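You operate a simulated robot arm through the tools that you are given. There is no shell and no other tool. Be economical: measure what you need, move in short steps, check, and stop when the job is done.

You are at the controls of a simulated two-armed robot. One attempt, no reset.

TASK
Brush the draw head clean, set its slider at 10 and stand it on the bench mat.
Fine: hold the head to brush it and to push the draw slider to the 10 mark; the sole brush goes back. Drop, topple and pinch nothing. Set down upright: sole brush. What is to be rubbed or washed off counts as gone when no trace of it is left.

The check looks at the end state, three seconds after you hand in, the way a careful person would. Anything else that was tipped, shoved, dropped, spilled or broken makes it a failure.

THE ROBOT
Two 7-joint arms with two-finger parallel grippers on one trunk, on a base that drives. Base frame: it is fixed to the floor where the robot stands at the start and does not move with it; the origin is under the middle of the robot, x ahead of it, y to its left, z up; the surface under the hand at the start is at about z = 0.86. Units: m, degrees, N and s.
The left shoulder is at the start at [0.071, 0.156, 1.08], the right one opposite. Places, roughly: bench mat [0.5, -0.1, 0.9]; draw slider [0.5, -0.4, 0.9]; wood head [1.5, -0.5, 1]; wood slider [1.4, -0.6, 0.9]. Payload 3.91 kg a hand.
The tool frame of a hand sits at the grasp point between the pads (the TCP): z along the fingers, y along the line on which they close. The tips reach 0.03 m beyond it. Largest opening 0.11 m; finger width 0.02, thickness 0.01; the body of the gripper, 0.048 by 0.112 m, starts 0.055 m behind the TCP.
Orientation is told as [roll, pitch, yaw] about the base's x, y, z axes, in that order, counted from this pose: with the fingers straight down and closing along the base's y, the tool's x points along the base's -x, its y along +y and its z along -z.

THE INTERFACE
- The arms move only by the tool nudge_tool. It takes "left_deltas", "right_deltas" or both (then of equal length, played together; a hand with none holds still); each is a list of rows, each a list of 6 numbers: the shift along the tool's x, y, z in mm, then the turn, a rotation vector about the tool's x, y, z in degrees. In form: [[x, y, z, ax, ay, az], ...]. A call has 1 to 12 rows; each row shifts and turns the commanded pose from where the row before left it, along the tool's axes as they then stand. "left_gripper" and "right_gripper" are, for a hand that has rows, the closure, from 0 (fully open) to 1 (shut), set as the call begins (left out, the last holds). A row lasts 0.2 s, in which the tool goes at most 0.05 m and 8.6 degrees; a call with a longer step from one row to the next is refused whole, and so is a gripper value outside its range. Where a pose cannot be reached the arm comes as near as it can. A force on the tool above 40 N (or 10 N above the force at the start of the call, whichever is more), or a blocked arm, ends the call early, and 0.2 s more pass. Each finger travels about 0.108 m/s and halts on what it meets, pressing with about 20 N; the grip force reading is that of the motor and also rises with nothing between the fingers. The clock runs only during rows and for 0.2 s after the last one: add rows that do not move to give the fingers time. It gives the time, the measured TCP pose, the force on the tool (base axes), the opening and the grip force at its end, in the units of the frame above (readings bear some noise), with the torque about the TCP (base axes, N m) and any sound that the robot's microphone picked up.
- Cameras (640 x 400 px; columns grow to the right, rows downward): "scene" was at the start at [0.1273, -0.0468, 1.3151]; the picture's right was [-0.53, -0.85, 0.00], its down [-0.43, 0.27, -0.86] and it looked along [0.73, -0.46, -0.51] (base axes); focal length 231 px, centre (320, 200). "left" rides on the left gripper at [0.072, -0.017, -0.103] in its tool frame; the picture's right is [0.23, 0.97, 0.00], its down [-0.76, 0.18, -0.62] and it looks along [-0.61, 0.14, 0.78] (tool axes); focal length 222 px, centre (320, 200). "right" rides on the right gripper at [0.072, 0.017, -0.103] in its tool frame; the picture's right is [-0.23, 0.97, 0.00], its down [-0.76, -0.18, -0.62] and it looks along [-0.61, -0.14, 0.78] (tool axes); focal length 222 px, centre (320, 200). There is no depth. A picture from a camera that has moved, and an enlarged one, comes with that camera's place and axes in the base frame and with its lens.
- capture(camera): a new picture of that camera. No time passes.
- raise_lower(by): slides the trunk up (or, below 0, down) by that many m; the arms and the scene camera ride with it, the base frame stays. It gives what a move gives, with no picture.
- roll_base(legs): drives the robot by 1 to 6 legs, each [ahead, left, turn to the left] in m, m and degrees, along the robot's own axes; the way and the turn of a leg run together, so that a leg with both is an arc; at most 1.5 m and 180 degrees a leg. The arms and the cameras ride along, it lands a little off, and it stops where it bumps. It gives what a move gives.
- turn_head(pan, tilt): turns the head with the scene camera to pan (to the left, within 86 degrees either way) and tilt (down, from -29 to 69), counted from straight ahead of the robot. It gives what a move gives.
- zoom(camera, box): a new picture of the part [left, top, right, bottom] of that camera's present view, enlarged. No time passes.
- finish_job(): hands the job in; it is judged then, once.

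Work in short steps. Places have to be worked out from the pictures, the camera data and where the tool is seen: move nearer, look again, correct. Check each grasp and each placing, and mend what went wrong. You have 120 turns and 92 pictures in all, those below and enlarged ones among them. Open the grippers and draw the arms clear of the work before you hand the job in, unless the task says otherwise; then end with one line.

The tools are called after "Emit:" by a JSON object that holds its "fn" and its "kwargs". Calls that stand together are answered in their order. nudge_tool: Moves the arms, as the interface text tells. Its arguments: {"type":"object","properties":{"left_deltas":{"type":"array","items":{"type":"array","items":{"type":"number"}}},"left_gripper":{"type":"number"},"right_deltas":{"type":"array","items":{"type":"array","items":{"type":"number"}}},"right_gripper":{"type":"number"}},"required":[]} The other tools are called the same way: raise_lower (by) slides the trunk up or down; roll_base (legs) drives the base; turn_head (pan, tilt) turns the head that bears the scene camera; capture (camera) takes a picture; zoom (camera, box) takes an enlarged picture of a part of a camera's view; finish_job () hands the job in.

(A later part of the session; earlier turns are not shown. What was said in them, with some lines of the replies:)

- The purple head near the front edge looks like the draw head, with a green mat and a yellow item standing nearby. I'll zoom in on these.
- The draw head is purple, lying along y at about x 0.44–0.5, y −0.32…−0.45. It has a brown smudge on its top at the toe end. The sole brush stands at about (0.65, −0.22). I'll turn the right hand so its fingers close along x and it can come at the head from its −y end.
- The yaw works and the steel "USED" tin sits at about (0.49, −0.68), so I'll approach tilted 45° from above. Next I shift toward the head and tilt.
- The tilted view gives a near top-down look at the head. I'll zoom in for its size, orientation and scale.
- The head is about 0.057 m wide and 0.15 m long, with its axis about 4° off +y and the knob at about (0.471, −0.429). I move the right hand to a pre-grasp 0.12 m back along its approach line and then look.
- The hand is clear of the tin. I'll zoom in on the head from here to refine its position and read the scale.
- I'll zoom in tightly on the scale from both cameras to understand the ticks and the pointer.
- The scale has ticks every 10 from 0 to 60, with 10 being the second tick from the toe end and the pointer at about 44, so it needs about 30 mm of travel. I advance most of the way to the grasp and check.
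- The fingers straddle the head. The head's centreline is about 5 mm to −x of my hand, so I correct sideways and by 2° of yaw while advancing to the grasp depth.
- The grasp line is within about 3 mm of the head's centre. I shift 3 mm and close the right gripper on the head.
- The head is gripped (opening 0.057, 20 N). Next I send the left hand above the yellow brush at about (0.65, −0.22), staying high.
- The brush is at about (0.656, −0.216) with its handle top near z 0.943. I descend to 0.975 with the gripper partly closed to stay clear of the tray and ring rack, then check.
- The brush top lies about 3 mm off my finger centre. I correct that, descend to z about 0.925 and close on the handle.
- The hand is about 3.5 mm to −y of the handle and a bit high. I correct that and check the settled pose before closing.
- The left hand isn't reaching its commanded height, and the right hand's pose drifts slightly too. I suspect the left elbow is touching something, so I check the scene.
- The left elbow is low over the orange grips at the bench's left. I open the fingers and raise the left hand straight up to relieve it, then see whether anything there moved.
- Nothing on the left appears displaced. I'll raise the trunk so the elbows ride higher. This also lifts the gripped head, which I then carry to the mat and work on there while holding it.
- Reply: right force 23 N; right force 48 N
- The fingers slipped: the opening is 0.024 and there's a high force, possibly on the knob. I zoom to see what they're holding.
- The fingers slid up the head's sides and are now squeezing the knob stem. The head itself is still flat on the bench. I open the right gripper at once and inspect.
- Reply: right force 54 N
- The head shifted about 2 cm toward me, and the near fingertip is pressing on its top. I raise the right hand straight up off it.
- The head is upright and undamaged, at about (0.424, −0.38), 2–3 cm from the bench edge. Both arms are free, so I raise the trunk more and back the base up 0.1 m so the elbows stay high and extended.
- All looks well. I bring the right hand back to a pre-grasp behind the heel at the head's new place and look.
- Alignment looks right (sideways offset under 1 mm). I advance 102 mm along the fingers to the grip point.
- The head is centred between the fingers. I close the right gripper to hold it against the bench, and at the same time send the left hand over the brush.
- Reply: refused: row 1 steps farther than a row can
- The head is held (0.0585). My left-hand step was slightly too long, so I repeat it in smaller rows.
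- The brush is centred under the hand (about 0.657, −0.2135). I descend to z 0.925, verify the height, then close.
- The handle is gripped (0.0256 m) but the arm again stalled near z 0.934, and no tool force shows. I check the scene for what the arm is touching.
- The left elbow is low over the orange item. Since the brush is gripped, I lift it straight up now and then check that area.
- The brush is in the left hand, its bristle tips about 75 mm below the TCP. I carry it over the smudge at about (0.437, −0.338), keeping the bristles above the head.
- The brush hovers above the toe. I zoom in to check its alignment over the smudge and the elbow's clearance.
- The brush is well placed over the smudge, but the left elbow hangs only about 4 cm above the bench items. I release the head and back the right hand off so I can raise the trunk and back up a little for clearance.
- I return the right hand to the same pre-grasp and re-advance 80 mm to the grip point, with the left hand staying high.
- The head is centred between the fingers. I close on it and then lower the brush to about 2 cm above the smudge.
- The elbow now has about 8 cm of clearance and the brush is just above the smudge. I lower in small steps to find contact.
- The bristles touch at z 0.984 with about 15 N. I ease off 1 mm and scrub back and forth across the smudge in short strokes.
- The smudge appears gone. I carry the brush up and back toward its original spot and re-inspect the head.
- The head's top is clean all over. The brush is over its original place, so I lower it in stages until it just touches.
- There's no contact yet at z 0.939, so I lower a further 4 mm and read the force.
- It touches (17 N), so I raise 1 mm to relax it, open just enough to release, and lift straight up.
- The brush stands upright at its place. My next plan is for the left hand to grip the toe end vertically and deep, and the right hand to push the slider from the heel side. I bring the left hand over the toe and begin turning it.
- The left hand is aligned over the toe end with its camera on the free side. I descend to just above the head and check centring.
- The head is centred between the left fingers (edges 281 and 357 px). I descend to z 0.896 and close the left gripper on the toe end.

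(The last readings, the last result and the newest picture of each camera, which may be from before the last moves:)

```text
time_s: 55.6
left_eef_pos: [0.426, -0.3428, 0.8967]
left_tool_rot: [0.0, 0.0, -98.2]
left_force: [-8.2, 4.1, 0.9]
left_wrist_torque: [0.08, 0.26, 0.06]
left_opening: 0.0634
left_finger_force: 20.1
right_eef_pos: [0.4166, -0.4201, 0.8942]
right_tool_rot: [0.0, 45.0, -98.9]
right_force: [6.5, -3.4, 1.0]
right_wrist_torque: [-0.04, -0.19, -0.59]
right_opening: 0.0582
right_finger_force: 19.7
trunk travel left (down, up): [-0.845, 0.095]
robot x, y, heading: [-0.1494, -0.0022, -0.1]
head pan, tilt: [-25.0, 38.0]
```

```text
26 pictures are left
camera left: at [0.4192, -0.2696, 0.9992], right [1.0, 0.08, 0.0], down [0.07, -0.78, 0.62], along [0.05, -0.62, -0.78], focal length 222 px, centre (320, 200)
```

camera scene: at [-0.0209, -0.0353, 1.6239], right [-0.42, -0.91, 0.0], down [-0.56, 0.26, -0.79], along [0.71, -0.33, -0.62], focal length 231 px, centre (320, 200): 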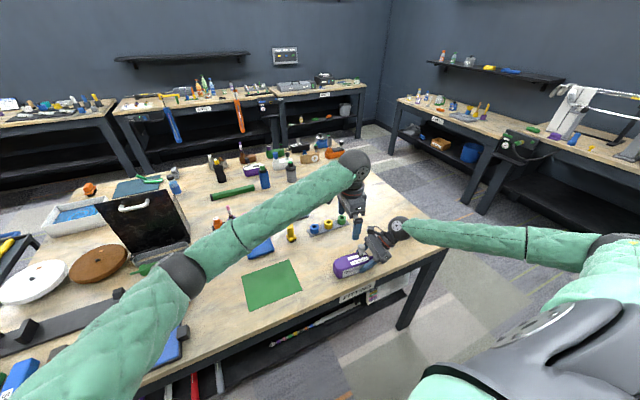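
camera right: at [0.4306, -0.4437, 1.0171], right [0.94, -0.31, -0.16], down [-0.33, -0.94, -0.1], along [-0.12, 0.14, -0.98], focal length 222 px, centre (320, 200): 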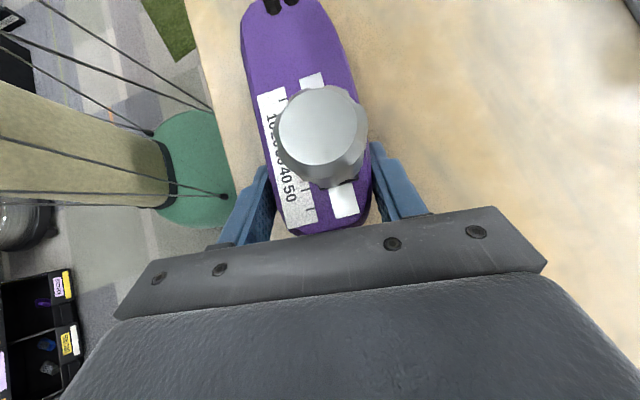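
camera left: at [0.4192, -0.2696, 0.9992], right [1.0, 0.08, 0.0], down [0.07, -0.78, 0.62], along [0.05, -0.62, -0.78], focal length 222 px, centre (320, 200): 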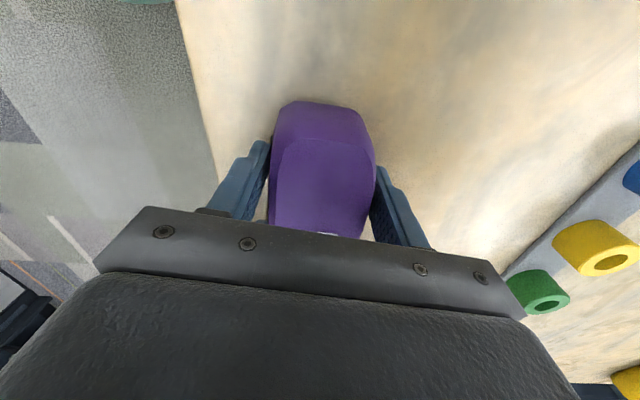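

Both ends are gripped, the left at 0.063 m, deeper. I now release the right hand, back it off diagonally, then close its fingers and line up behind the knob.

Emit:
{"fn": "nudge_tool", "kwargs": {"right_deltas": [[0, 0, 0, 0, 0, 0], [0, 0, 0, 0, 0, 0], [0, 0, 0, 0, 0, 0], [0, 0, -35, 0, 0, 0], [0, 0, -45, 0, 0, 0], [0, 0, -10, 0, 0, 0]], "right_gripper": 0}}

Emit:
{"fn": "nudge_tool", "kwargs": {"right_deltas": [[0, 16, 0, 0, 0, 0], [0, 0, 0, 0, 0, 0], [0, 0, 0, 0, 0, 0], [0, 0, 0, 0, 0, 0]], "right_gripper": 1}}

Emit:
{"fn": "capture", "kwargs": {"camera": "right"}}

Emit:
{"fn": "zoom", "kwargs": {"camera": "scene", "box": [320, 220, 410, 282]}}

```text
time_s: 57.0
left_eef_pos: [0.4261, -0.3429, 0.8974]
left_tool_rot: [0.1, -0.1, -98.3]
left_force: [-0.2, 1.0, 1.7]
left_wrist_torque: [0.09, 0.09, -0.04]
left_opening: 0.0635
left_finger_force: 20.2
right_eef_pos: [0.4065, -0.4823, 0.9576]
right_tool_rot: [-0.1, 44.9, -99.0]
right_force: [0.1, -0.1, -0.6]
right_wrist_torque: [0.0, 0.0, -0.02]
right_opening: 0.1098
right_finger_force: 0.0
trunk travel left (down, up): [-0.845, 0.095]
robot x, y, heading: [-0.1498, 0.0011, -0.2]
head pan, tilt: [-25.0, 38.0]
```

```text
time_s: 58.0
left_eef_pos: [0.4274, -0.3429, 0.8961]
left_tool_rot: [0.0, 0.0, -98.3]
left_force: [0.0, -1.6, 1.3]
left_wrist_torque: [0.01, 0.08, 0.06]
left_opening: 0.0631
left_finger_force: 19.3
right_eef_pos: [0.4217, -0.486, 0.957]
right_tool_rot: [0.0, 45.0, -99.0]
right_force: [-0.9, 0.5, -0.3]
right_wrist_torque: [-0.01, -0.01, -0.01]
right_opening: 0.0
right_finger_force: 20.2
trunk travel left (down, up): [-0.845, 0.095]
robot x, y, heading: [-0.1478, -0.0043, 0.0]
head pan, tilt: [-25.0, 38.0]
```

```text
25 pictures are left
camera right: at [0.4358, -0.5096, 1.0808], right [0.94, -0.31, -0.16], down [-0.33, -0.94, -0.1], along [-0.12, 0.14, -0.98], focal length 222 px, centre (320, 200)
```

right: 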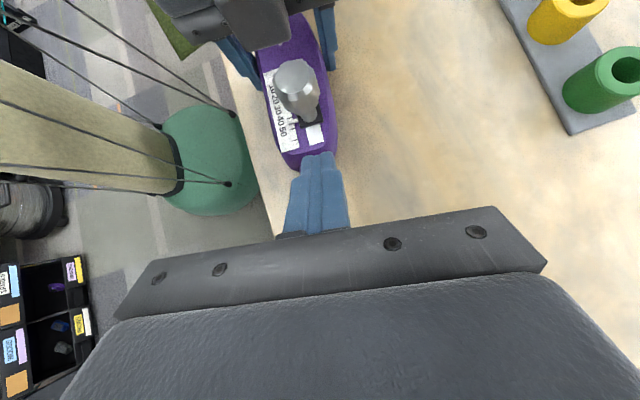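

```text
6.45 times, centred on (365, 251) of scene
camera zoom: at [-0.0208, -0.0355, 1.6238], right [-0.42, -0.91, 0.0], down [-0.56, 0.26, -0.79], along [0.71, -0.33, -0.62], focal length 1489 px, centre (30, -129)
```

zoom: 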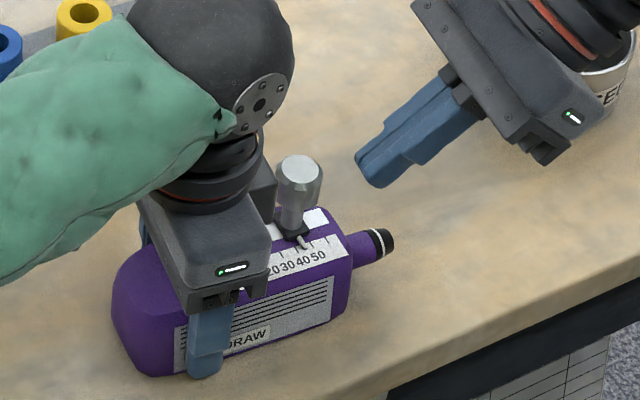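

The knob top is near z 0.96 and it must travel about 36 mm, since the ticks are 10 mm apart. At 10 it would foul the left gripper's body, so I open the left, lean it 15° toward +y with a small shift, and re-grip.

Emit:
{"fn": "nudge_tool", "kwargs": {"left_deltas": [[0, 0, 0, 0, 0, 0], [0, 0, 0, 0, 0, 0], [1, 0, -2, 0, -5, 0], [1, 0, 0, 0, -5, 0], [1, 0, 0, 0, -5, 0], [0, 0, 0, 0, 0, 0]], "left_gripper": 0.25}}

Emit:
{"fn": "nudge_tool", "kwargs": {"left_deltas": [[0, 0, 0, 0, 0, 0], [0, 0, 0, 0, 0, 0], [0, 0, 0, 0, 0, 0]], "left_gripper": 1}}

Emit:
{"fn": "zoom", "kwargs": {"camera": "right", "box": [200, 0, 400, 190]}}

```text
time_s: 59.4
left_eef_pos: [0.4273, -0.3396, 0.8986]
left_tool_rot: [0.0, -15.0, -98.3]
left_force: [0.0, 0.4, -0.4]
left_wrist_torque: [0.01, 0.01, 0.02]
left_opening: 0.0825
left_finger_force: 0.0
right_eef_pos: [0.4221, -0.4848, 0.9574]
right_tool_rot: [0.0, 45.1, -98.9]
right_force: [-1.4, 0.3, 1.2]
right_wrist_torque: [-0.01, 0.0, 0.01]
right_opening: 0.0
right_finger_force: 20.2
trunk travel left (down, up): [-0.845, 0.095]
robot x, y, heading: [-0.1494, 0.0012, 0.0]
head pan, tilt: [-25.0, 38.0]
```

```text
time_s: 60.2
left_eef_pos: [0.4262, -0.3413, 0.8993]
left_tool_rot: [0.0, -15.0, -98.3]
left_force: [-0.1, 0.4, 0.0]
left_wrist_torque: [-0.07, 0.03, 0.05]
left_opening: 0.063
left_finger_force: 20.2
right_eef_pos: [0.4228, -0.4846, 0.9571]
right_tool_rot: [0.1, 44.9, -99.0]
right_force: [-0.5, -0.2, 0.3]
right_wrist_torque: [-0.02, 0.01, 0.03]
right_opening: 0.0001
right_finger_force: 20.3
trunk travel left (down, up): [-0.845, 0.095]
robot x, y, heading: [-0.1487, -0.0009, -0.0]
head pan, tilt: [-25.0, 38.0]
```

```text
2.11 times, centred on (300, 95) of right
camera zoom: at [0.4359, -0.5095, 1.0807], right [0.94, -0.31, -0.16], down [-0.33, -0.94, -0.1], along [-0.12, 0.14, -0.98], focal length 468 px, centre (362, 421)
```

zoom: 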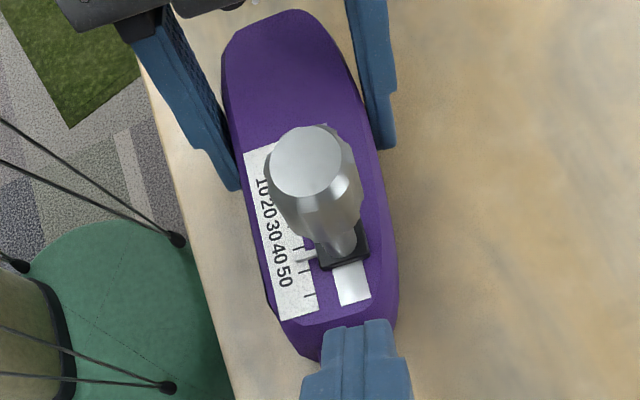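

The head is held with clearance and the pointer sits at about 45. I advance the closed right fingers to the knob and push about 20 mm.

Emit:
{"fn": "nudge_tool", "kwargs": {"right_deltas": [[8, 0, 10, 0, 0, 0], [8, 0, 10, 0, 0, 0], [4.2, 0, 4.2, 0, 0, 0], [4.2, 0, 4.2, 0, 0, 0], [4.2, 0, 4.2, 0, 0, 0], [2.8, 0, 2.8, 0, 0, 0], [0, 0, 0, 0, 0, 0]]}}

Emit:
{"fn": "zoom", "kwargs": {"camera": "right", "box": [220, 0, 400, 180]}}

```text
time_s: 61.8
left_eef_pos: [0.4262, -0.3394, 0.8989]
left_tool_rot: [0.0, -14.9, -98.3]
left_force: [1.2, 1.7, 0.6]
left_wrist_torque: [0.03, 0.08, 0.06]
left_opening: 0.0629
left_finger_force: 20.4
right_eef_pos: [0.4297, -0.4383, 0.9538]
right_tool_rot: [0.1, 45.0, -98.9]
right_force: [-0.9, -1.5, 0.6]
right_wrist_torque: [-0.01, 0.01, 0.01]
right_opening: 0.0
right_finger_force: 20.2
trunk travel left (down, up): [-0.845, 0.095]
robot x, y, heading: [-0.1516, -0.0016, 0.2]
head pan, tilt: [-25.0, 38.0]
```

```text
2.22 times, centred on (310, 90) of right
camera zoom: at [0.4433, -0.4629, 1.0778], right [0.94, -0.31, -0.16], down [-0.33, -0.94, -0.1], along [-0.12, 0.15, -0.98], focal length 494 px, centre (342, 444)
```

zoom: 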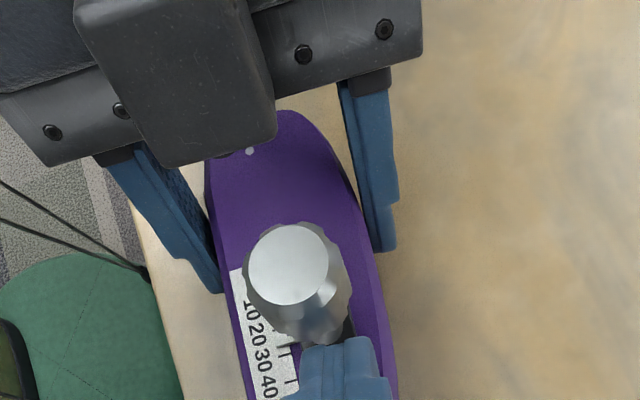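

The slider moved without shifting the head. I zoom in tightly to read the pointer.

Emit:
{"fn": "zoom", "kwargs": {"camera": "right", "box": [285, 90, 345, 165]}}

Emit:
{"fn": "zoom", "kwargs": {"camera": "scene", "box": [330, 235, 390, 277]}}

```text
5.33 times, centred on (315, 128) of right
camera zoom: at [0.4433, -0.4629, 1.0778], right [0.94, -0.31, -0.16], down [-0.33, -0.94, -0.1], along [-0.12, 0.15, -0.98], focal length 1185 px, centre (347, 587)
```

zoom: 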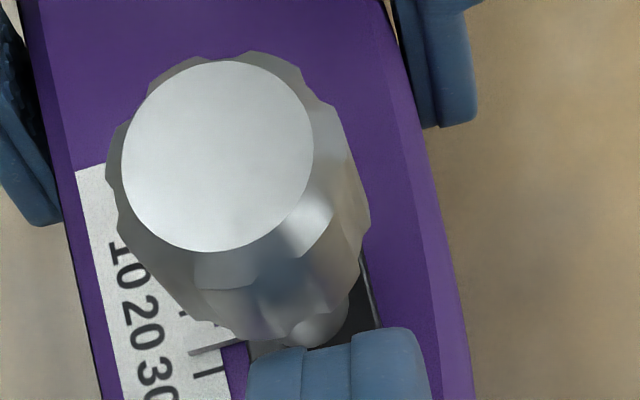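

```text
9.52 times, centred on (360, 256) of scene
camera zoom: at [-0.0207, -0.0354, 1.6238], right [-0.42, -0.91, 0.0], down [-0.56, 0.26, -0.79], along [0.71, -0.33, -0.62], focal length 2198 px, centre (-61, -333)
```

zoom: 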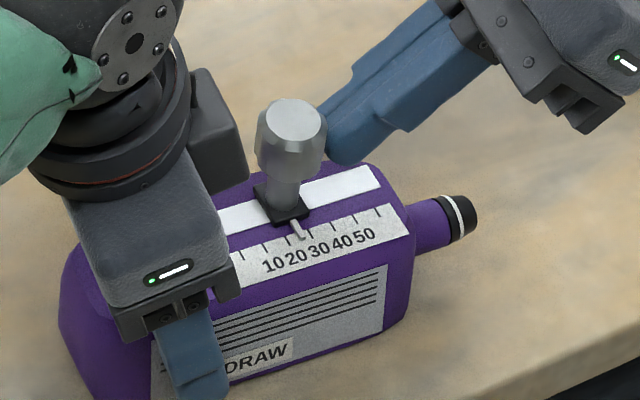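

The pointer reads about 26–27 from both views. I push another 13 mm toward 10 and re-read.

Emit:
{"fn": "nudge_tool", "kwargs": {"right_deltas": [[3.5, 0, 3.5, 0, 0, 0], [3.2, 0, 3.2, 0, 0, 0], [2.5, 0, 2.5, 0, 0, 0], [0, 0, 0, 0, 0, 0]]}}

Emit:
{"fn": "zoom", "kwargs": {"camera": "right", "box": [265, 90, 345, 165]}}

Emit:
{"fn": "zoom", "kwargs": {"camera": "scene", "box": [342, 242, 378, 267]}}

```text
time_s: 62.8
left_eef_pos: [0.4268, -0.3399, 0.8984]
left_tool_rot: [0.0, -15.0, -98.4]
left_force: [1.8, 2.8, 1.5]
left_wrist_torque: [0.03, 0.02, 0.07]
left_opening: 0.0629
left_finger_force: 20.3
right_eef_pos: [0.4317, -0.4259, 0.9539]
right_tool_rot: [0.0, 45.1, -98.8]
right_force: [-0.8, -3.3, -0.3]
right_wrist_torque: [-0.05, 0.02, 0.03]
right_opening: 0.0
right_finger_force: 19.9
trunk travel left (down, up): [-0.845, 0.095]
robot x, y, heading: [-0.1537, 0.0013, -0.1]
head pan, tilt: [-25.0, 38.0]
```

```text
5.33 times, centred on (305, 128) of right
camera zoom: at [0.4456, -0.4501, 1.0777], right [0.94, -0.31, -0.16], down [-0.33, -0.94, -0.1], along [-0.12, 0.14, -0.98], focal length 1185 px, centre (400, 587)
```

zoom: 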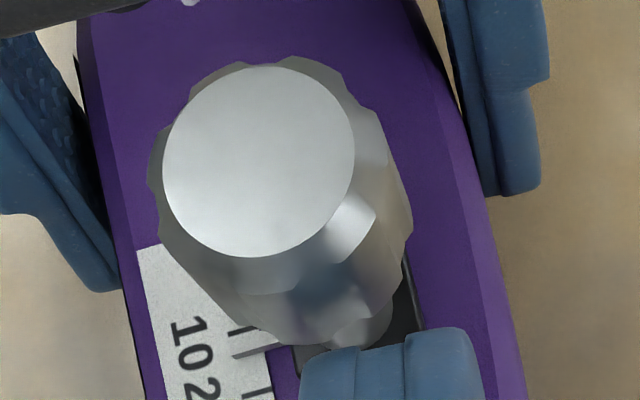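

```text
16.00 times, centred on (360, 254) of scene
camera zoom: at [-0.0207, -0.0354, 1.6238], right [-0.42, -0.91, 0.0], down [-0.56, 0.26, -0.79], along [0.71, -0.33, -0.62], focal length 3692 px, centre (-320, -672)
```

zoom: 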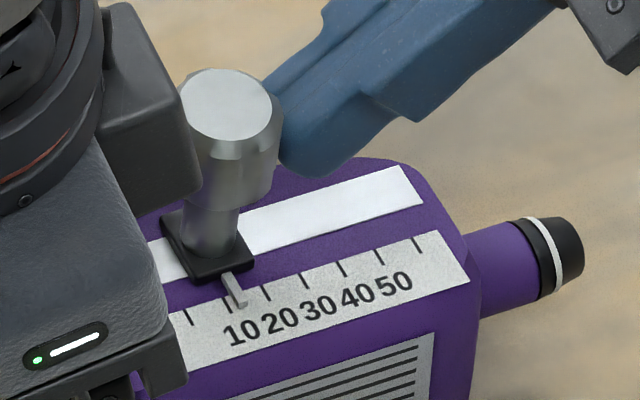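

The pointer reads about 13 in both views. I push 2.5 mm more and re-read.

Emit:
{"fn": "nudge_tool", "kwargs": {"right_deltas": [[1.8, 0, 1.8, 0, 0, 0], [0, 0, 0, 0, 0, 0]]}}

Emit:
{"fn": "zoom", "kwargs": {"camera": "scene", "box": [346, 250, 366, 264]}}

Emit:
{"fn": "zoom", "kwargs": {"camera": "right", "box": [280, 135, 328, 165]}}

```text
time_s: 63.4
left_eef_pos: [0.4263, -0.3404, 0.9002]
left_tool_rot: [-0.1, -15.0, -98.3]
left_force: [-0.4, 3.7, 2.2]
left_wrist_torque: [0.02, 0.05, 0.02]
left_opening: 0.0627
left_finger_force: 19.7
right_eef_pos: [0.4317, -0.4231, 0.9535]
right_tool_rot: [0.0, 45.0, -98.9]
right_force: [-0.8, -3.2, -0.2]
right_wrist_torque: [-0.06, 0.01, 0.04]
right_opening: 0.0001
right_finger_force: 20.2
trunk travel left (down, up): [-0.845, 0.095]
robot x, y, heading: [-0.1534, 0.0004, -0.1]
head pan, tilt: [-25.0, 38.0]
```

```text
16.00 times, centred on (356, 257) of scene
camera zoom: at [-0.0208, -0.0354, 1.6238], right [-0.42, -0.91, 0.0], down [-0.56, 0.26, -0.79], along [0.71, -0.33, -0.62], focal length 3692 px, centre (-256, -712)
```

zoom: 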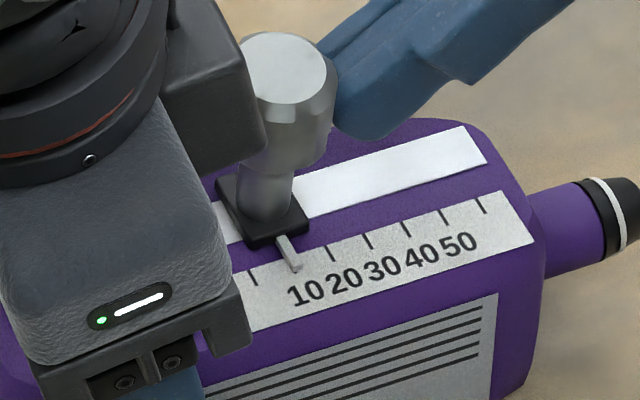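

```text
13.33 times, centred on (304, 150) of right
camera zoom: at [0.4459, -0.4476, 1.0775], right [0.94, -0.31, -0.16], down [-0.33, -0.94, -0.1], along [-0.12, 0.14, -0.98], focal length 2962 px, centre (533, 867)
```

zoom: 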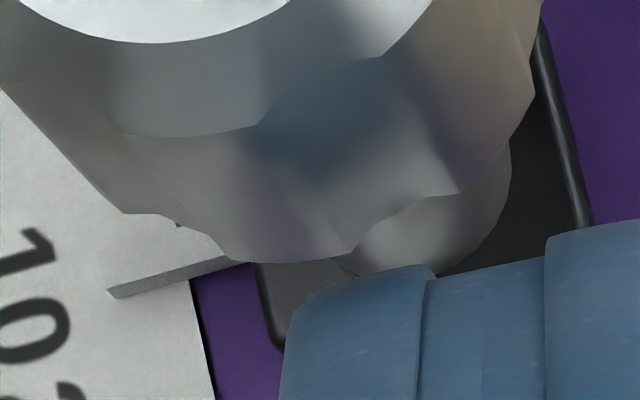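

The pointer now covers the 10 tick. I back the right fingers straight away from the knob, lift clear, and verify the reading.

Emit:
{"fn": "nudge_tool", "kwargs": {"right_deltas": [[-7, 0, -7, 0, 0, 0], [-14, 0, -14, 0, 0, 0], [-14, 0, -21, 0, 0, 0], [0, 0, -30, 0, 0, 0], [0, 0, -30, 0, 0, 0], [0, 0, 0, 0, 0, 0]]}}

Emit:
{"fn": "zoom", "kwargs": {"camera": "scene", "box": [346, 250, 366, 264]}}

Emit:
{"fn": "zoom", "kwargs": {"camera": "right", "box": [265, 10, 345, 90]}}

```text
time_s: 64.8
left_eef_pos: [0.4264, -0.3399, 0.8994]
left_tool_rot: [0.0, -15.0, -98.3]
left_force: [-0.6, 0.6, 2.1]
left_wrist_torque: [0.18, 0.06, 0.0]
left_opening: 0.0626
left_finger_force: 20.2
right_eef_pos: [0.4177, -0.5196, 1.0012]
right_tool_rot: [0.0, 45.0, -98.9]
right_force: [0.0, 0.3, 0.2]
right_wrist_torque: [0.01, -0.03, 0.01]
right_opening: 0.0
right_finger_force: 19.6
trunk travel left (down, up): [-0.845, 0.095]
robot x, y, heading: [-0.1492, 0.0016, 0.2]
head pan, tilt: [-25.0, 38.0]
```

```text
16.00 times, centred on (356, 257) of scene
camera zoom: at [-0.0207, -0.0353, 1.6239], right [-0.42, -0.91, 0.0], down [-0.56, 0.26, -0.79], along [0.71, -0.33, -0.62], focal length 3692 px, centre (-256, -712)
```

zoom: 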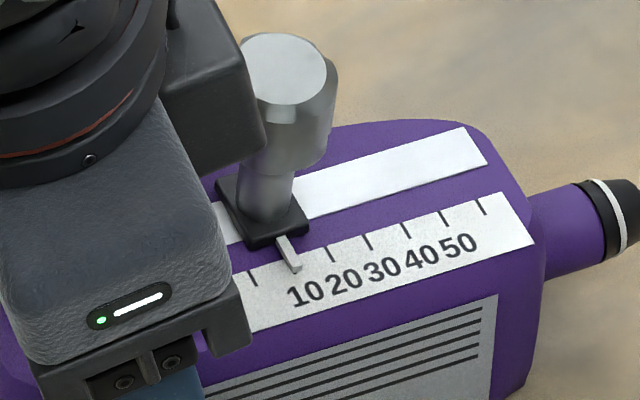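

```text
5.00 times, centred on (305, 50) of right
camera zoom: at [0.4312, -0.5431, 1.1253], right [0.94, -0.31, -0.16], down [-0.33, -0.94, -0.1], along [-0.12, 0.14, -0.98], focal length 1111 px, centre (395, 950)
```

zoom: 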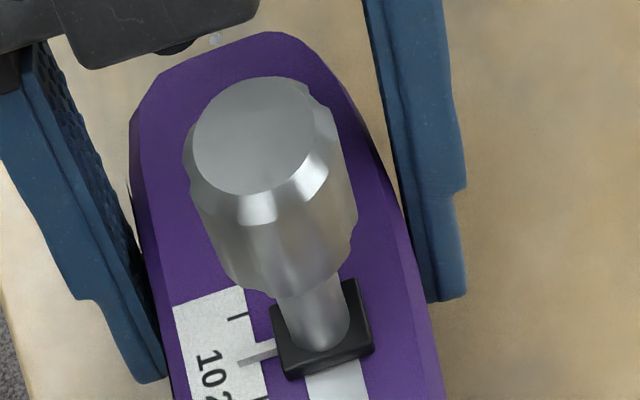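

The slider is at 10: the pointer is midway between the 0 and 20 ticks. Next I re-grip the heel with the right hand, steeper and deeper (20° from vertical), for a two-handed lift. I go to its pre-grasp first.

Emit:
{"fn": "nudge_tool", "kwargs": {"right_deltas": [[0, 0, 0, 0, -8.4, 0], [0, 0, 0, 0, -8.3, 0], [0, 0, 0, 0, -8.3, 0], [23.5, -8, 24, 0, 0, 0], [23.5, -8, 24, 0, 0, 0], [0, 0, 0, 0, 0, 0]], "right_gripper": 0.1}}

Emit:
{"fn": "capture", "kwargs": {"camera": "right"}}

```text
time_s: 66.2
left_eef_pos: [0.4262, -0.3403, 0.8994]
left_tool_rot: [0.0, -15.0, -98.3]
left_force: [0.4, -0.6, 1.7]
left_wrist_torque: [0.12, 0.1, 0.0]
left_opening: 0.0626
left_finger_force: 19.9
right_eef_pos: [0.41, -0.4566, 0.9733]
right_tool_rot: [0.0, 20.1, -98.9]
right_force: [0.7, -1.1, -0.8]
right_wrist_torque: [-0.03, -0.03, 0.02]
right_opening: 0.0989
right_finger_force: 0.1
trunk travel left (down, up): [-0.845, 0.095]
robot x, y, heading: [-0.1494, 0.0022, 0.1]
head pan, tilt: [-25.0, 38.0]
```

```text
13 pictures are left
camera right: at [0.4325, -0.4266, 1.0943], right [0.93, -0.36, -0.08], down [-0.32, -0.89, 0.33], along [-0.19, -0.28, -0.94], focal length 222 px, centre (320, 200)
```

right: 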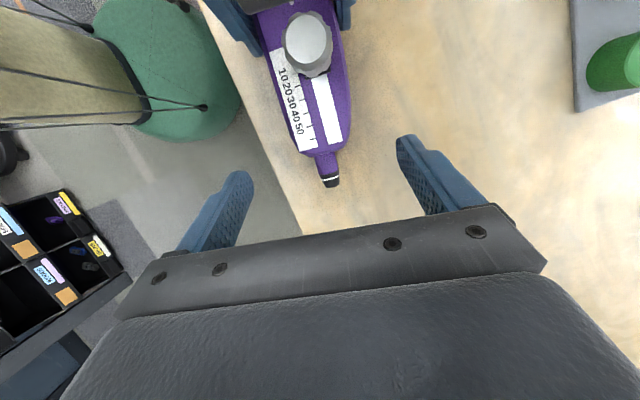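

The heel end is at about (0.410, −0.445). I advance about 82 mm to a grip point 20 mm inside it and close.

Emit:
{"fn": "nudge_tool", "kwargs": {"right_deltas": [[1.2, -2, 28, 0, 0, 0], [1.2, 0, 28, 0, 0, 0], [1.2, 0, 18, 0, 0, 0], [0, 0, 8, 0, 0, 0], [0, 0, 0, 0, 0, 0]]}}

Emit:
{"fn": "nudge_tool", "kwargs": {"right_deltas": [[0, 0, 0, 0, 0, 0], [0, 0, 0, 0, 0, 0], [0, 0, 0, 0, 0, 0]], "right_gripper": 1}}

Emit:
{"fn": "zoom", "kwargs": {"camera": "scene", "box": [310, 215, 410, 285]}}

```text
time_s: 67.4
left_eef_pos: [0.4268, -0.3397, 0.8997]
left_tool_rot: [0.0, -15.0, -98.3]
left_force: [-1.0, 0.2, 2.1]
left_wrist_torque: [0.09, 0.1, 0.02]
left_opening: 0.0627
left_finger_force: 20.2
right_eef_pos: [0.4145, -0.425, 0.895]
right_tool_rot: [0.0, 20.1, -98.9]
right_force: [-0.1, -0.1, 0.3]
right_wrist_torque: [0.02, -0.01, 0.02]
right_opening: 0.0991
right_finger_force: 0.1
trunk travel left (down, up): [-0.845, 0.095]
robot x, y, heading: [-0.1479, -0.0015, -0.0]
head pan, tilt: [-25.0, 38.0]
```

```text
time_s: 68.2
left_eef_pos: [0.4264, -0.3395, 0.8984]
left_tool_rot: [0.0, -15.0, -98.2]
left_force: [-4.6, 1.4, 4.6]
left_wrist_torque: [-0.06, 0.14, 0.05]
left_opening: 0.0625
left_finger_force: 19.9
right_eef_pos: [0.4129, -0.4249, 0.8964]
right_tool_rot: [0.0, 20.0, -98.9]
right_force: [5.6, -2.8, -1.2]
right_wrist_torque: [-0.16, -0.07, -0.44]
right_opening: 0.0566
right_finger_force: 19.8
trunk travel left (down, up): [-0.845, 0.095]
robot x, y, heading: [-0.15, -0.0008, -0.1]
head pan, tilt: [-25.0, 38.0]
```

```text
5.71 times, centred on (360, 250) of scene
camera zoom: at [-0.0208, -0.0354, 1.6238], right [-0.42, -0.91, 0.0], down [-0.56, 0.26, -0.79], along [0.71, -0.33, -0.62], focal length 1318 px, centre (91, -86)
```

zoom: 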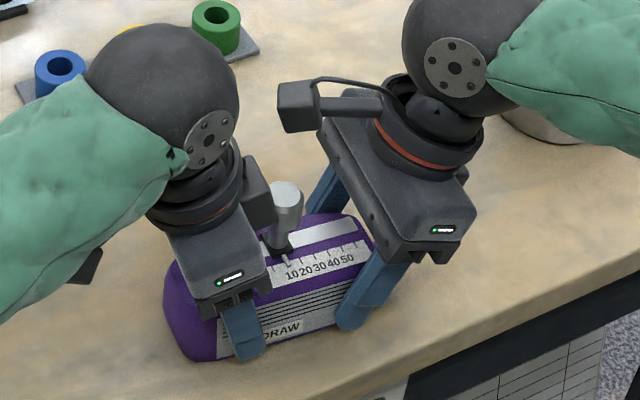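

Both hands grip the head and the slider still reads 10. I lift 1.5 cm with the trunk as a test and watch the openings.

Emit:
{"fn": "raise_lower", "kwargs": {"by": 0.015}}

Emit:
{"fn": "zoom", "kwargs": {"camera": "scene", "box": [310, 215, 410, 285]}}

```text
time_s: 68.8
left_eef_pos: [0.4266, -0.3395, 0.9137]
left_tool_rot: [-0.2, -15.0, -98.3]
left_force: [-6.5, 2.9, 3.5]
left_wrist_torque: [-0.16, 0.17, -0.11]
left_opening: 0.0622
left_finger_force: 20.3
right_eef_pos: [0.4144, -0.4242, 0.9108]
right_tool_rot: [0.0, 20.1, -98.9]
right_force: [7.6, -2.3, -6.0]
right_wrist_torque: [-0.24, -0.06, -0.47]
right_opening: 0.0565
right_finger_force: 20.3
trunk travel left (down, up): [-0.86, 0.08]
robot x, y, heading: [-0.1494, 0.0006, 0.2]
head pan, tilt: [-25.0, 38.0]
```

```text
5.71 times, centred on (360, 250) of scene
camera zoom: at [-0.0205, -0.0355, 1.6387], right [-0.42, -0.91, 0.0], down [-0.56, 0.26, -0.79], along [0.71, -0.33, -0.62], focal length 1318 px, centre (91, -86)
```

zoom: 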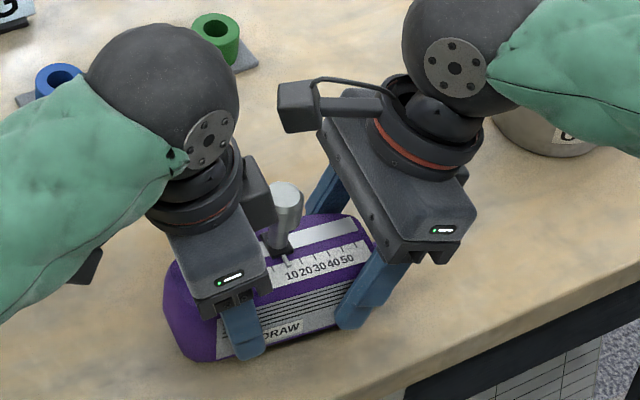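

The head lifted with both hands, with no slip. I raise another 2.5 cm, then drive the base left and slightly ahead so both hands carry it rigidly to the mat.

Emit:
{"fn": "raise_lower", "kwargs": {"by": 0.025}}

Emit:
{"fn": "roll_base", "kwargs": {"legs": [[0.02, 0.1, 0]]}}

Emit:
{"fn": "capture", "kwargs": {"camera": "scene"}}

```text
time_s: 69.5
left_eef_pos: [0.4267, -0.34, 0.9376]
left_tool_rot: [-0.1, -15.1, -98.3]
left_force: [-6.5, 2.3, 2.8]
left_wrist_torque: [-0.11, 0.22, -0.07]
left_opening: 0.0622
left_finger_force: 20.0
right_eef_pos: [0.4135, -0.4249, 0.9351]
right_tool_rot: [-0.1, 20.0, -98.9]
right_force: [6.8, -2.0, -4.4]
right_wrist_torque: [-0.23, -0.1, -0.53]
right_opening: 0.0566
right_finger_force: 20.4
trunk travel left (down, up): [-0.885, 0.055]
robot x, y, heading: [-0.1496, 0.0021, -0.3]
head pan, tilt: [-25.0, 38.0]
```

```text
time_s: 70.7
left_eef_pos: [0.4467, -0.2376, 0.939]
left_tool_rot: [0.0, -15.0, -98.2]
left_force: [-4.8, 1.2, 1.4]
left_wrist_torque: [0.15, 0.01, 0.04]
left_opening: 0.0625
left_finger_force: 20.2
right_eef_pos: [0.4347, -0.3222, 0.9365]
right_tool_rot: [-0.1, 20.0, -98.7]
right_force: [5.3, -1.5, -2.2]
right_wrist_torque: [-0.31, 0.03, -0.5]
right_opening: 0.0567
right_finger_force: 19.7
trunk travel left (down, up): [-0.885, 0.055]
robot x, y, heading: [-0.1275, 0.1013, -0.1]
head pan, tilt: [-25.0, 38.0]
```

```text
10 pictures are left
camera scene: at [0.0004, 0.067, 1.6638], right [-0.42, -0.91, 0.0], down [-0.56, 0.26, -0.79], along [0.71, -0.33, -0.62], focal length 231 px, centre (320, 200)
```

scene: 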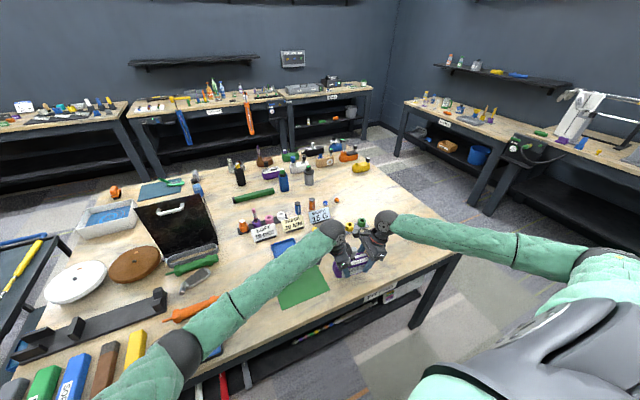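

The carry works, but going further left would put the left elbow low over the bars at the bench's left. The head is light, so I set it down here on bare bench and let the right hand carry it alone. First I lower it.

Emit:
{"fn": "raise_lower", "kwargs": {"by": -0.037}}

Emit:
{"fn": "raise_lower", "kwargs": {"by": -0.003}}

```text
time_s: 71.5
left_eef_pos: [0.4469, -0.2382, 0.9023]
left_tool_rot: [0.1, -15.0, -98.2]
left_force: [-0.1, 0.6, 0.1]
left_wrist_torque: [-0.05, -0.01, 0.35]
left_opening: 0.062
left_finger_force: 20.3
right_eef_pos: [0.4342, -0.3235, 0.9006]
right_tool_rot: [0.0, 20.1, -98.8]
right_force: [-1.4, -1.4, -2.3]
right_wrist_torque: [0.02, 0.01, -0.29]
right_opening: 0.0566
right_finger_force: 19.6
trunk travel left (down, up): [-0.848, 0.092]
robot x, y, heading: [-0.1331, 0.1012, 0.5]
head pan, tilt: [-25.0, 38.0]
```

```text
time_s: 72.0
left_eef_pos: [0.4467, -0.2372, 0.8998]
left_tool_rot: [0.0, -15.0, -98.2]
left_force: [0.1, 2.2, 4.4]
left_wrist_torque: [0.11, 0.06, 0.29]
left_opening: 0.0625
left_finger_force: 20.1
right_eef_pos: [0.4342, -0.3223, 0.8964]
right_tool_rot: [0.0, 20.0, -98.8]
right_force: [-0.8, -1.3, 1.8]
right_wrist_torque: [0.19, 0.09, -0.17]
right_opening: 0.0566
right_finger_force: 20.3
trunk travel left (down, up): [-0.845, 0.095]
robot x, y, heading: [-0.1296, 0.1026, 0.1]
head pan, tilt: [-25.0, 38.0]
```

It's resting on the bench and weighs only about 2–3 N. I open the left hand and withdraw it up along its own axis.

Emit:
{"fn": "nudge_tool", "kwargs": {"left_deltas": [[0, 0, 0, 0, 0, 0], [0, 0, 0, 0, 0, 0], [0, 0, 0, 0, 0, 0], [0, 0, -25, 0, 0, 0], [0, 0, -45, 0, 0, 0], [0, 0, -45, 0, 0, 0], [0, 0, -45, 0, 0, 0], [0, 0, -45, 0, 0, 0], [0, 0, -45, 0, 0, 0], [0, 0, 0, 0, 0, 0]], "left_gripper": 0.1}}

Emit:
{"fn": "raise_lower", "kwargs": {"by": 0.015}}

Emit:
{"fn": "zoom", "kwargs": {"camera": "scene", "box": [305, 215, 405, 290]}}

```text
time_s: 74.2
left_eef_pos: [0.4553, -0.1754, 1.1403]
left_tool_rot: [0.0, -15.0, -98.3]
left_force: [0.3, -0.6, -0.6]
left_wrist_torque: [-0.01, 0.02, 0.0]
left_opening: 0.099
left_finger_force: 0.0
right_eef_pos: [0.4335, -0.322, 0.8976]
right_tool_rot: [0.0, 19.9, -98.8]
right_force: [-0.4, -0.4, 3.4]
right_wrist_torque: [0.03, 0.13, 0.01]
right_opening: 0.0565
right_finger_force: 20.0
trunk travel left (down, up): [-0.845, 0.095]
robot x, y, heading: [-0.1302, 0.0995, 0.2]
head pan, tilt: [-25.0, 38.0]
```

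```text
time_s: 74.8
left_eef_pos: [0.4568, -0.1743, 1.1564]
left_tool_rot: [0.0, -15.0, -98.3]
left_force: [0.0, 0.1, -0.7]
left_wrist_torque: [0.02, 0.0, 0.0]
left_opening: 0.0993
left_finger_force: 0.0
right_eef_pos: [0.4338, -0.323, 0.9121]
right_tool_rot: [0.0, 20.0, -98.8]
right_force: [0.4, -0.2, -2.0]
right_wrist_torque: [-0.08, 0.02, -0.01]
right_opening: 0.0565
right_finger_force: 20.3
trunk travel left (down, up): [-0.86, 0.08]
robot x, y, heading: [-0.132, 0.1013, 0.2]
head pan, tilt: [-25.0, 38.0]
```

```text
5.33 times, centred on (355, 252) of scene
camera zoom: at [-0.0004, 0.0659, 1.6387], right [-0.42, -0.91, 0.0], down [-0.56, 0.26, -0.79], along [0.71, -0.33, -0.62], focal length 1231 px, centre (133, -80)
```

zoom: 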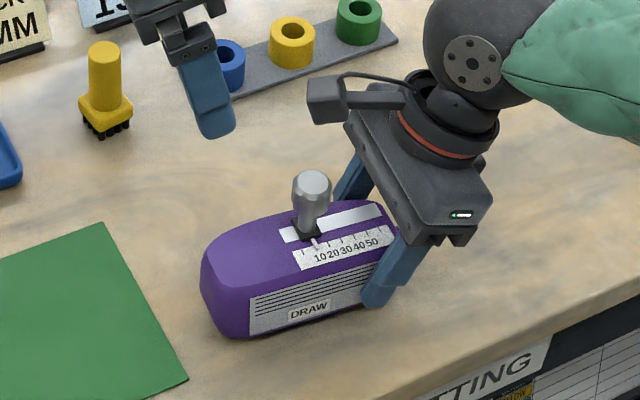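

The right hand alone holds the head level, and the slider still reads 10. I move the left hand out of the way (forward and up) and lift the head a bit more.

Emit:
{"fn": "nudge_tool", "kwargs": {"left_deltas": [[0, 30, -30, 0, 0, 0], [15, 40, -15, 0, 0, 0], [20, 40, -15, 0, 0, 0], [20, 40, -15, 0, 0, 0], [20, 40, -15, 0, 0, 0], [20, 40, -15, 0, 0, 0], [20, 40, -15, 0, 0, 0], [0, 0, 0, 0, 0, 0]]}}

Emit:
{"fn": "raise_lower", "kwargs": {"by": 0.02}}

Emit:
{"fn": "nudge_tool", "kwargs": {"right_deltas": [[24.7, 2.2, 9, 0, 0, 0], [24.7, 2.2, 9, 0, 0, 0], [24.7, 2.2, 9, 0, 0, 0], [24.7, 2.2, 9, 0, 0, 0], [24.7, 2.2, 9, 0, 0, 0], [0, 0, 0, 0, 0, 0]]}}

Emit:
{"fn": "capture", "kwargs": {"camera": "scene"}}

```text
time_s: 76.7
left_eef_pos: [0.7435, -0.0711, 1.2408]
left_tool_rot: [0.0, -15.0, -98.2]
left_force: [-0.1, 0.6, 0.3]
left_wrist_torque: [0.0, 0.01, 0.0]
left_opening: 0.099
left_finger_force: 0.1
right_eef_pos: [0.4339, -0.323, 0.911]
right_tool_rot: [0.0, 19.9, -98.8]
right_force: [0.3, -0.6, -1.7]
right_wrist_torque: [-0.05, 0.05, 0.02]
right_opening: 0.0565
right_finger_force: 20.4
trunk travel left (down, up): [-0.86, 0.08]
robot x, y, heading: [-0.1321, 0.1022, 0.0]
head pan, tilt: [-25.0, 38.0]
```

```text
time_s: 77.3
left_eef_pos: [0.7453, -0.0719, 1.26]
left_tool_rot: [-0.2, -15.0, -98.3]
left_force: [-0.4, -0.2, -0.2]
left_wrist_torque: [0.02, 0.01, 0.04]
left_opening: 0.0988
left_finger_force: 0.1
right_eef_pos: [0.4349, -0.3227, 0.9317]
right_tool_rot: [0.0, 20.0, -98.8]
right_force: [-0.5, -0.7, -1.2]
right_wrist_torque: [-0.06, 0.01, 0.0]
right_opening: 0.0564
right_finger_force: 19.8
trunk travel left (down, up): [-0.88, 0.06]
robot x, y, heading: [-0.1303, 0.1018, -0.1]
head pan, tilt: [-25.0, 38.0]
```

```text
time_s: 78.7
left_eef_pos: [0.7444, -0.0721, 1.2595]
left_tool_rot: [0.0, -15.0, -98.2]
left_force: [0.0, -0.3, -0.1]
left_wrist_torque: [-0.02, -0.02, 0.01]
left_opening: 0.099
left_finger_force: 0.0
right_eef_pos: [0.4651, -0.1956, 0.9319]
right_tool_rot: [0.0, 19.9, -98.8]
right_force: [-0.2, -0.1, -1.6]
right_wrist_torque: [-0.05, 0.02, -0.02]
right_opening: 0.0562
right_finger_force: 20.1
trunk travel left (down, up): [-0.88, 0.06]
robot x, y, heading: [-0.1304, 0.1, 0.2]
head pan, tilt: [-25.0, 38.0]
```

```text
8 pictures are left
camera scene: at [-0.0007, 0.0654, 1.6588], right [-0.42, -0.91, 0.0], down [-0.56, 0.26, -0.79], along [0.71, -0.33, -0.62], focal length 231 px, centre (320, 200)
```

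scene: 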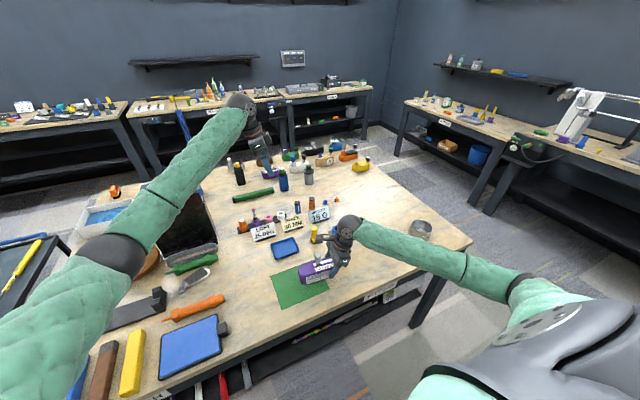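

All clear: the head is over the mat's edge. I finish the remaining 80 mm and check the position from above before lowering.

Emit:
{"fn": "nudge_tool", "kwargs": {"right_deltas": [[24.9, 2.3, 9.1, 0, 0, 0], [24.9, 2.3, 9.1, 0, 0, 0], [24.9, 2.3, 9.1, 0, 0, 0], [0, 0, 0, 0, 0, 0]]}}

Emit:
{"fn": "zoom", "kwargs": {"camera": "scene", "box": [255, 220, 375, 315]}}

```text
time_s: 79.7
left_eef_pos: [0.744, -0.0721, 1.2605]
left_tool_rot: [-0.2, -14.9, -98.2]
left_force: [0.9, 0.2, 0.0]
left_wrist_torque: [-0.02, -0.02, 0.0]
left_opening: 0.099
left_finger_force: 0.1
right_eef_pos: [0.4838, -0.1167, 0.9303]
right_tool_rot: [0.0, 20.0, -98.9]
right_force: [-0.4, 0.4, -1.6]
right_wrist_torque: [-0.1, 0.0, 0.04]
right_opening: 0.0563
right_finger_force: 20.3
trunk travel left (down, up): [-0.88, 0.06]
robot x, y, heading: [-0.131, 0.1009, 0.1]
head pan, tilt: [-25.0, 38.0]
```

```text
4.21 times, centred on (315, 268) of scene
camera zoom: at [-0.0003, 0.0655, 1.6588], right [-0.42, -0.91, 0.0], down [-0.56, 0.26, -0.79], along [0.71, -0.33, -0.62], focal length 972 px, centre (341, -84)
```

zoom: 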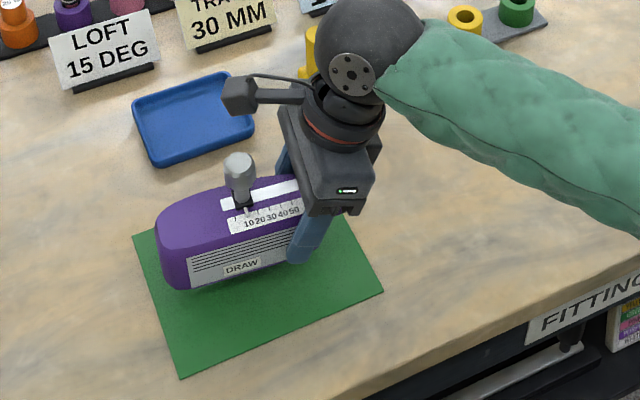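

The head is well over the mat with margin on all sides. I lower it with the trunk, finishing with small steps.

Emit:
{"fn": "raise_lower", "kwargs": {"by": -0.029}}

Emit:
{"fn": "raise_lower", "kwargs": {"by": -0.003}}

```text
time_s: 80.5
left_eef_pos: [0.7447, -0.0715, 1.2323]
left_tool_rot: [0.1, -14.9, -98.2]
left_force: [-0.5, 0.7, 0.6]
left_wrist_torque: [-0.02, 0.02, 0.01]
left_opening: 0.0989
left_finger_force: 0.1
right_eef_pos: [0.4846, -0.1172, 0.9033]
right_tool_rot: [-0.1, 20.0, -98.8]
right_force: [-0.5, -0.7, -1.0]
right_wrist_torque: [-0.1, 0.01, -0.01]
right_opening: 0.0562
right_finger_force: 19.8
trunk travel left (down, up): [-0.851, 0.089]
robot x, y, heading: [-0.1269, 0.0973, 0.2]
head pan, tilt: [-25.0, 38.0]
```

```text
time_s: 81.0
left_eef_pos: [0.7446, -0.0713, 1.2279]
left_tool_rot: [0.1, -15.1, -98.1]
left_force: [-0.3, 0.1, -0.3]
left_wrist_torque: [0.01, 0.01, -0.02]
left_opening: 0.0989
left_finger_force: 0.0
right_eef_pos: [0.484, -0.1169, 0.8995]
right_tool_rot: [0.1, 19.9, -98.7]
right_force: [-0.6, 0.5, -1.7]
right_wrist_torque: [-0.06, -0.01, 0.03]
right_opening: 0.0564
right_finger_force: 20.2
trunk travel left (down, up): [-0.848, 0.092]
robot x, y, heading: [-0.1332, 0.0994, -0.1]
head pan, tilt: [-25.0, 38.0]
```

There's still no contact load (−1.7 N), so I lower 2 mm more.

Emit:
{"fn": "raise_lower", "kwargs": {"by": -0.002}}

```text
time_s: 81.5
left_eef_pos: [0.745, -0.0723, 1.2286]
left_tool_rot: [0.0, -15.0, -98.3]
left_force: [-0.3, 0.2, 0.5]
left_wrist_torque: [0.01, 0.03, -0.02]
left_opening: 0.0989
left_finger_force: 0.0
right_eef_pos: [0.4847, -0.1176, 0.8984]
right_tool_rot: [0.0, 19.9, -98.8]
right_force: [-2.3, -1.2, 14.2]
right_wrist_torque: [0.09, 0.37, -0.04]
right_opening: 0.0566
right_finger_force: 20.2
trunk travel left (down, up): [-0.846, 0.094]
robot x, y, heading: [-0.1321, 0.1006, 0.4]
head pan, tilt: [-25.0, 38.0]
```

It touches with 14 N. I ease up slightly, open the right hand and withdraw along its own axis.

Emit:
{"fn": "nudge_tool", "kwargs": {"right_deltas": [[0.3, 0, -0.9, 0, 0, 0], [0, 0, 0, 0, 0, 0]]}}

Emit:
{"fn": "nudge_tool", "kwargs": {"right_deltas": [[0, 0, 0, 0, 0, 0], [0, 0, 0, 0, 0, 0], [0, 0, 0, 0, 0, 0], [0, 0, -25, 0, 0, 0], [0, 0, -40, 0, 0, 0], [0, 0, -45, 0, 0, 0], [0, 0, -45, 0, 0, 0], [-20, 0, -35, 0, 0, 0], [-30, 0, -25, 0, 0, 0], [-40, 0, -10, 0, 0, 0], [0, 0, 0, 0, 0, 0]], "right_gripper": 0.1}}

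Emit:
{"fn": "zoom", "kwargs": {"camera": "scene", "box": [265, 220, 365, 315]}}

Emit:
{"fn": "capture", "kwargs": {"camera": "scene"}}

```text
time_s: 82.1
left_eef_pos: [0.7442, -0.0717, 1.2251]
left_tool_rot: [0.1, -15.0, -98.2]
left_force: [-0.7, 0.0, 0.6]
left_wrist_torque: [0.01, -0.02, -0.02]
left_opening: 0.099
left_finger_force: 0.1
right_eef_pos: [0.4848, -0.1164, 0.8986]
right_tool_rot: [0.1, 20.0, -98.8]
right_force: [2.5, -0.1, 9.1]
right_wrist_torque: [0.2, -0.11, -0.09]
right_opening: 0.0567
right_finger_force: 20.6
trunk travel left (down, up): [-0.846, 0.094]
robot x, y, heading: [-0.127, 0.0995, 0.4]
head pan, tilt: [-25.0, 38.0]
```

```text
time_s: 84.5
left_eef_pos: [0.7452, -0.0701, 1.2262]
left_tool_rot: [-0.1, -15.1, -98.1]
left_force: [0.1, 0.5, 0.4]
left_wrist_torque: [-0.01, 0.0, 0.0]
left_opening: 0.0992
left_finger_force: 0.0
right_eef_pos: [0.4592, -0.277, 1.0788]
right_tool_rot: [-0.1, 19.9, -98.8]
right_force: [0.8, -0.6, 0.1]
right_wrist_torque: [0.01, 0.02, 0.01]
right_opening: 0.099
right_finger_force: 0.0
trunk travel left (down, up): [-0.846, 0.094]
robot x, y, heading: [-0.1297, 0.0964, 0.2]
head pan, tilt: [-25.0, 38.0]
```

```text
4.21 times, centred on (315, 268) of scene
camera zoom: at [0.0006, 0.0669, 1.6248], right [-0.42, -0.91, 0.0], down [-0.56, 0.26, -0.79], along [0.71, -0.33, -0.62], focal length 972 px, centre (341, -84)
```

zoom: 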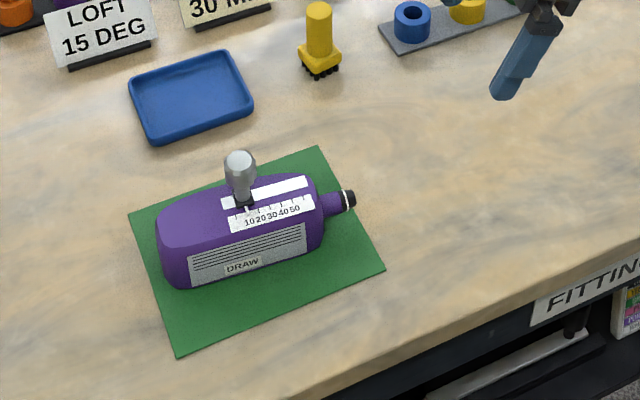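

```text
5 pictures are left
camera scene: at [0.0006, 0.0669, 1.6248], right [-0.42, -0.91, 0.0], down [-0.56, 0.26, -0.79], along [0.71, -0.33, -0.62], focal length 231 px, centre (320, 200)
```

scene: 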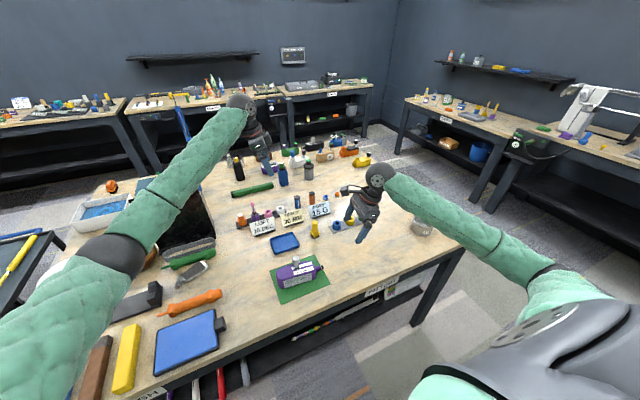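

The head stands on the mat, the brush is upright, and nothing else looks disturbed. I zoom in tightly for a last check of the slider and cleanliness.

Emit:
{"fn": "zoom", "kwargs": {"camera": "scene", "box": [310, 258, 342, 278]}}

Emit:
{"fn": "zoom", "kwargs": {"camera": "scene", "box": [298, 252, 352, 292]}}

```text
16.00 times, centred on (326, 268) of scene
camera zoom: at [0.0006, 0.0669, 1.6248], right [-0.42, -0.91, 0.0], down [-0.56, 0.26, -0.79], along [0.71, -0.33, -0.62], focal length 3692 px, centre (224, -888)
```

zoom: 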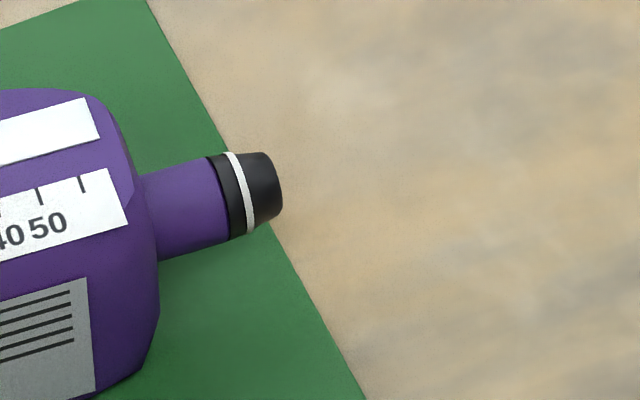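

```text
10.00 times, centred on (325, 272) of scene
camera zoom: at [0.0006, 0.0669, 1.6248], right [-0.42, -0.91, 0.0], down [-0.56, 0.26, -0.79], along [0.71, -0.33, -0.62], focal length 2308 px, centre (270, -520)
```

zoom: 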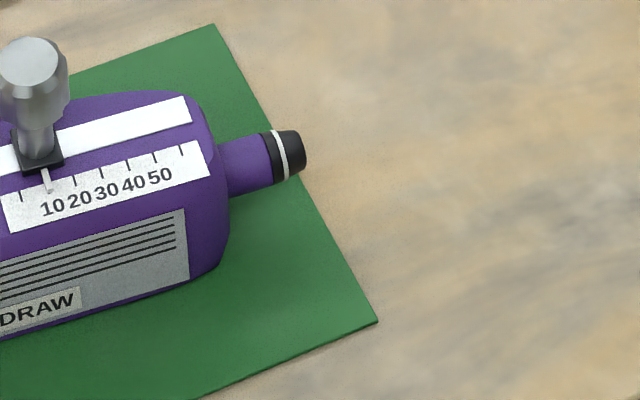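

The pointer sits on the 10 tick, the head is clean and within the mat, the brush is upright in its place, and both grippers are open and clear. I hand in.

Emit:
{"fn": "finish_job", "kwargs": {}}

```text
The job is handed in.
```

The draw head is brushed clean, its slider is set at 10, and it stands upright on the bench mat; the sole brush is back upright where it was. The first attempt to lift the head slipped and shoved it about 2 cm along the bench, but it stayed upright and I saw no damage.
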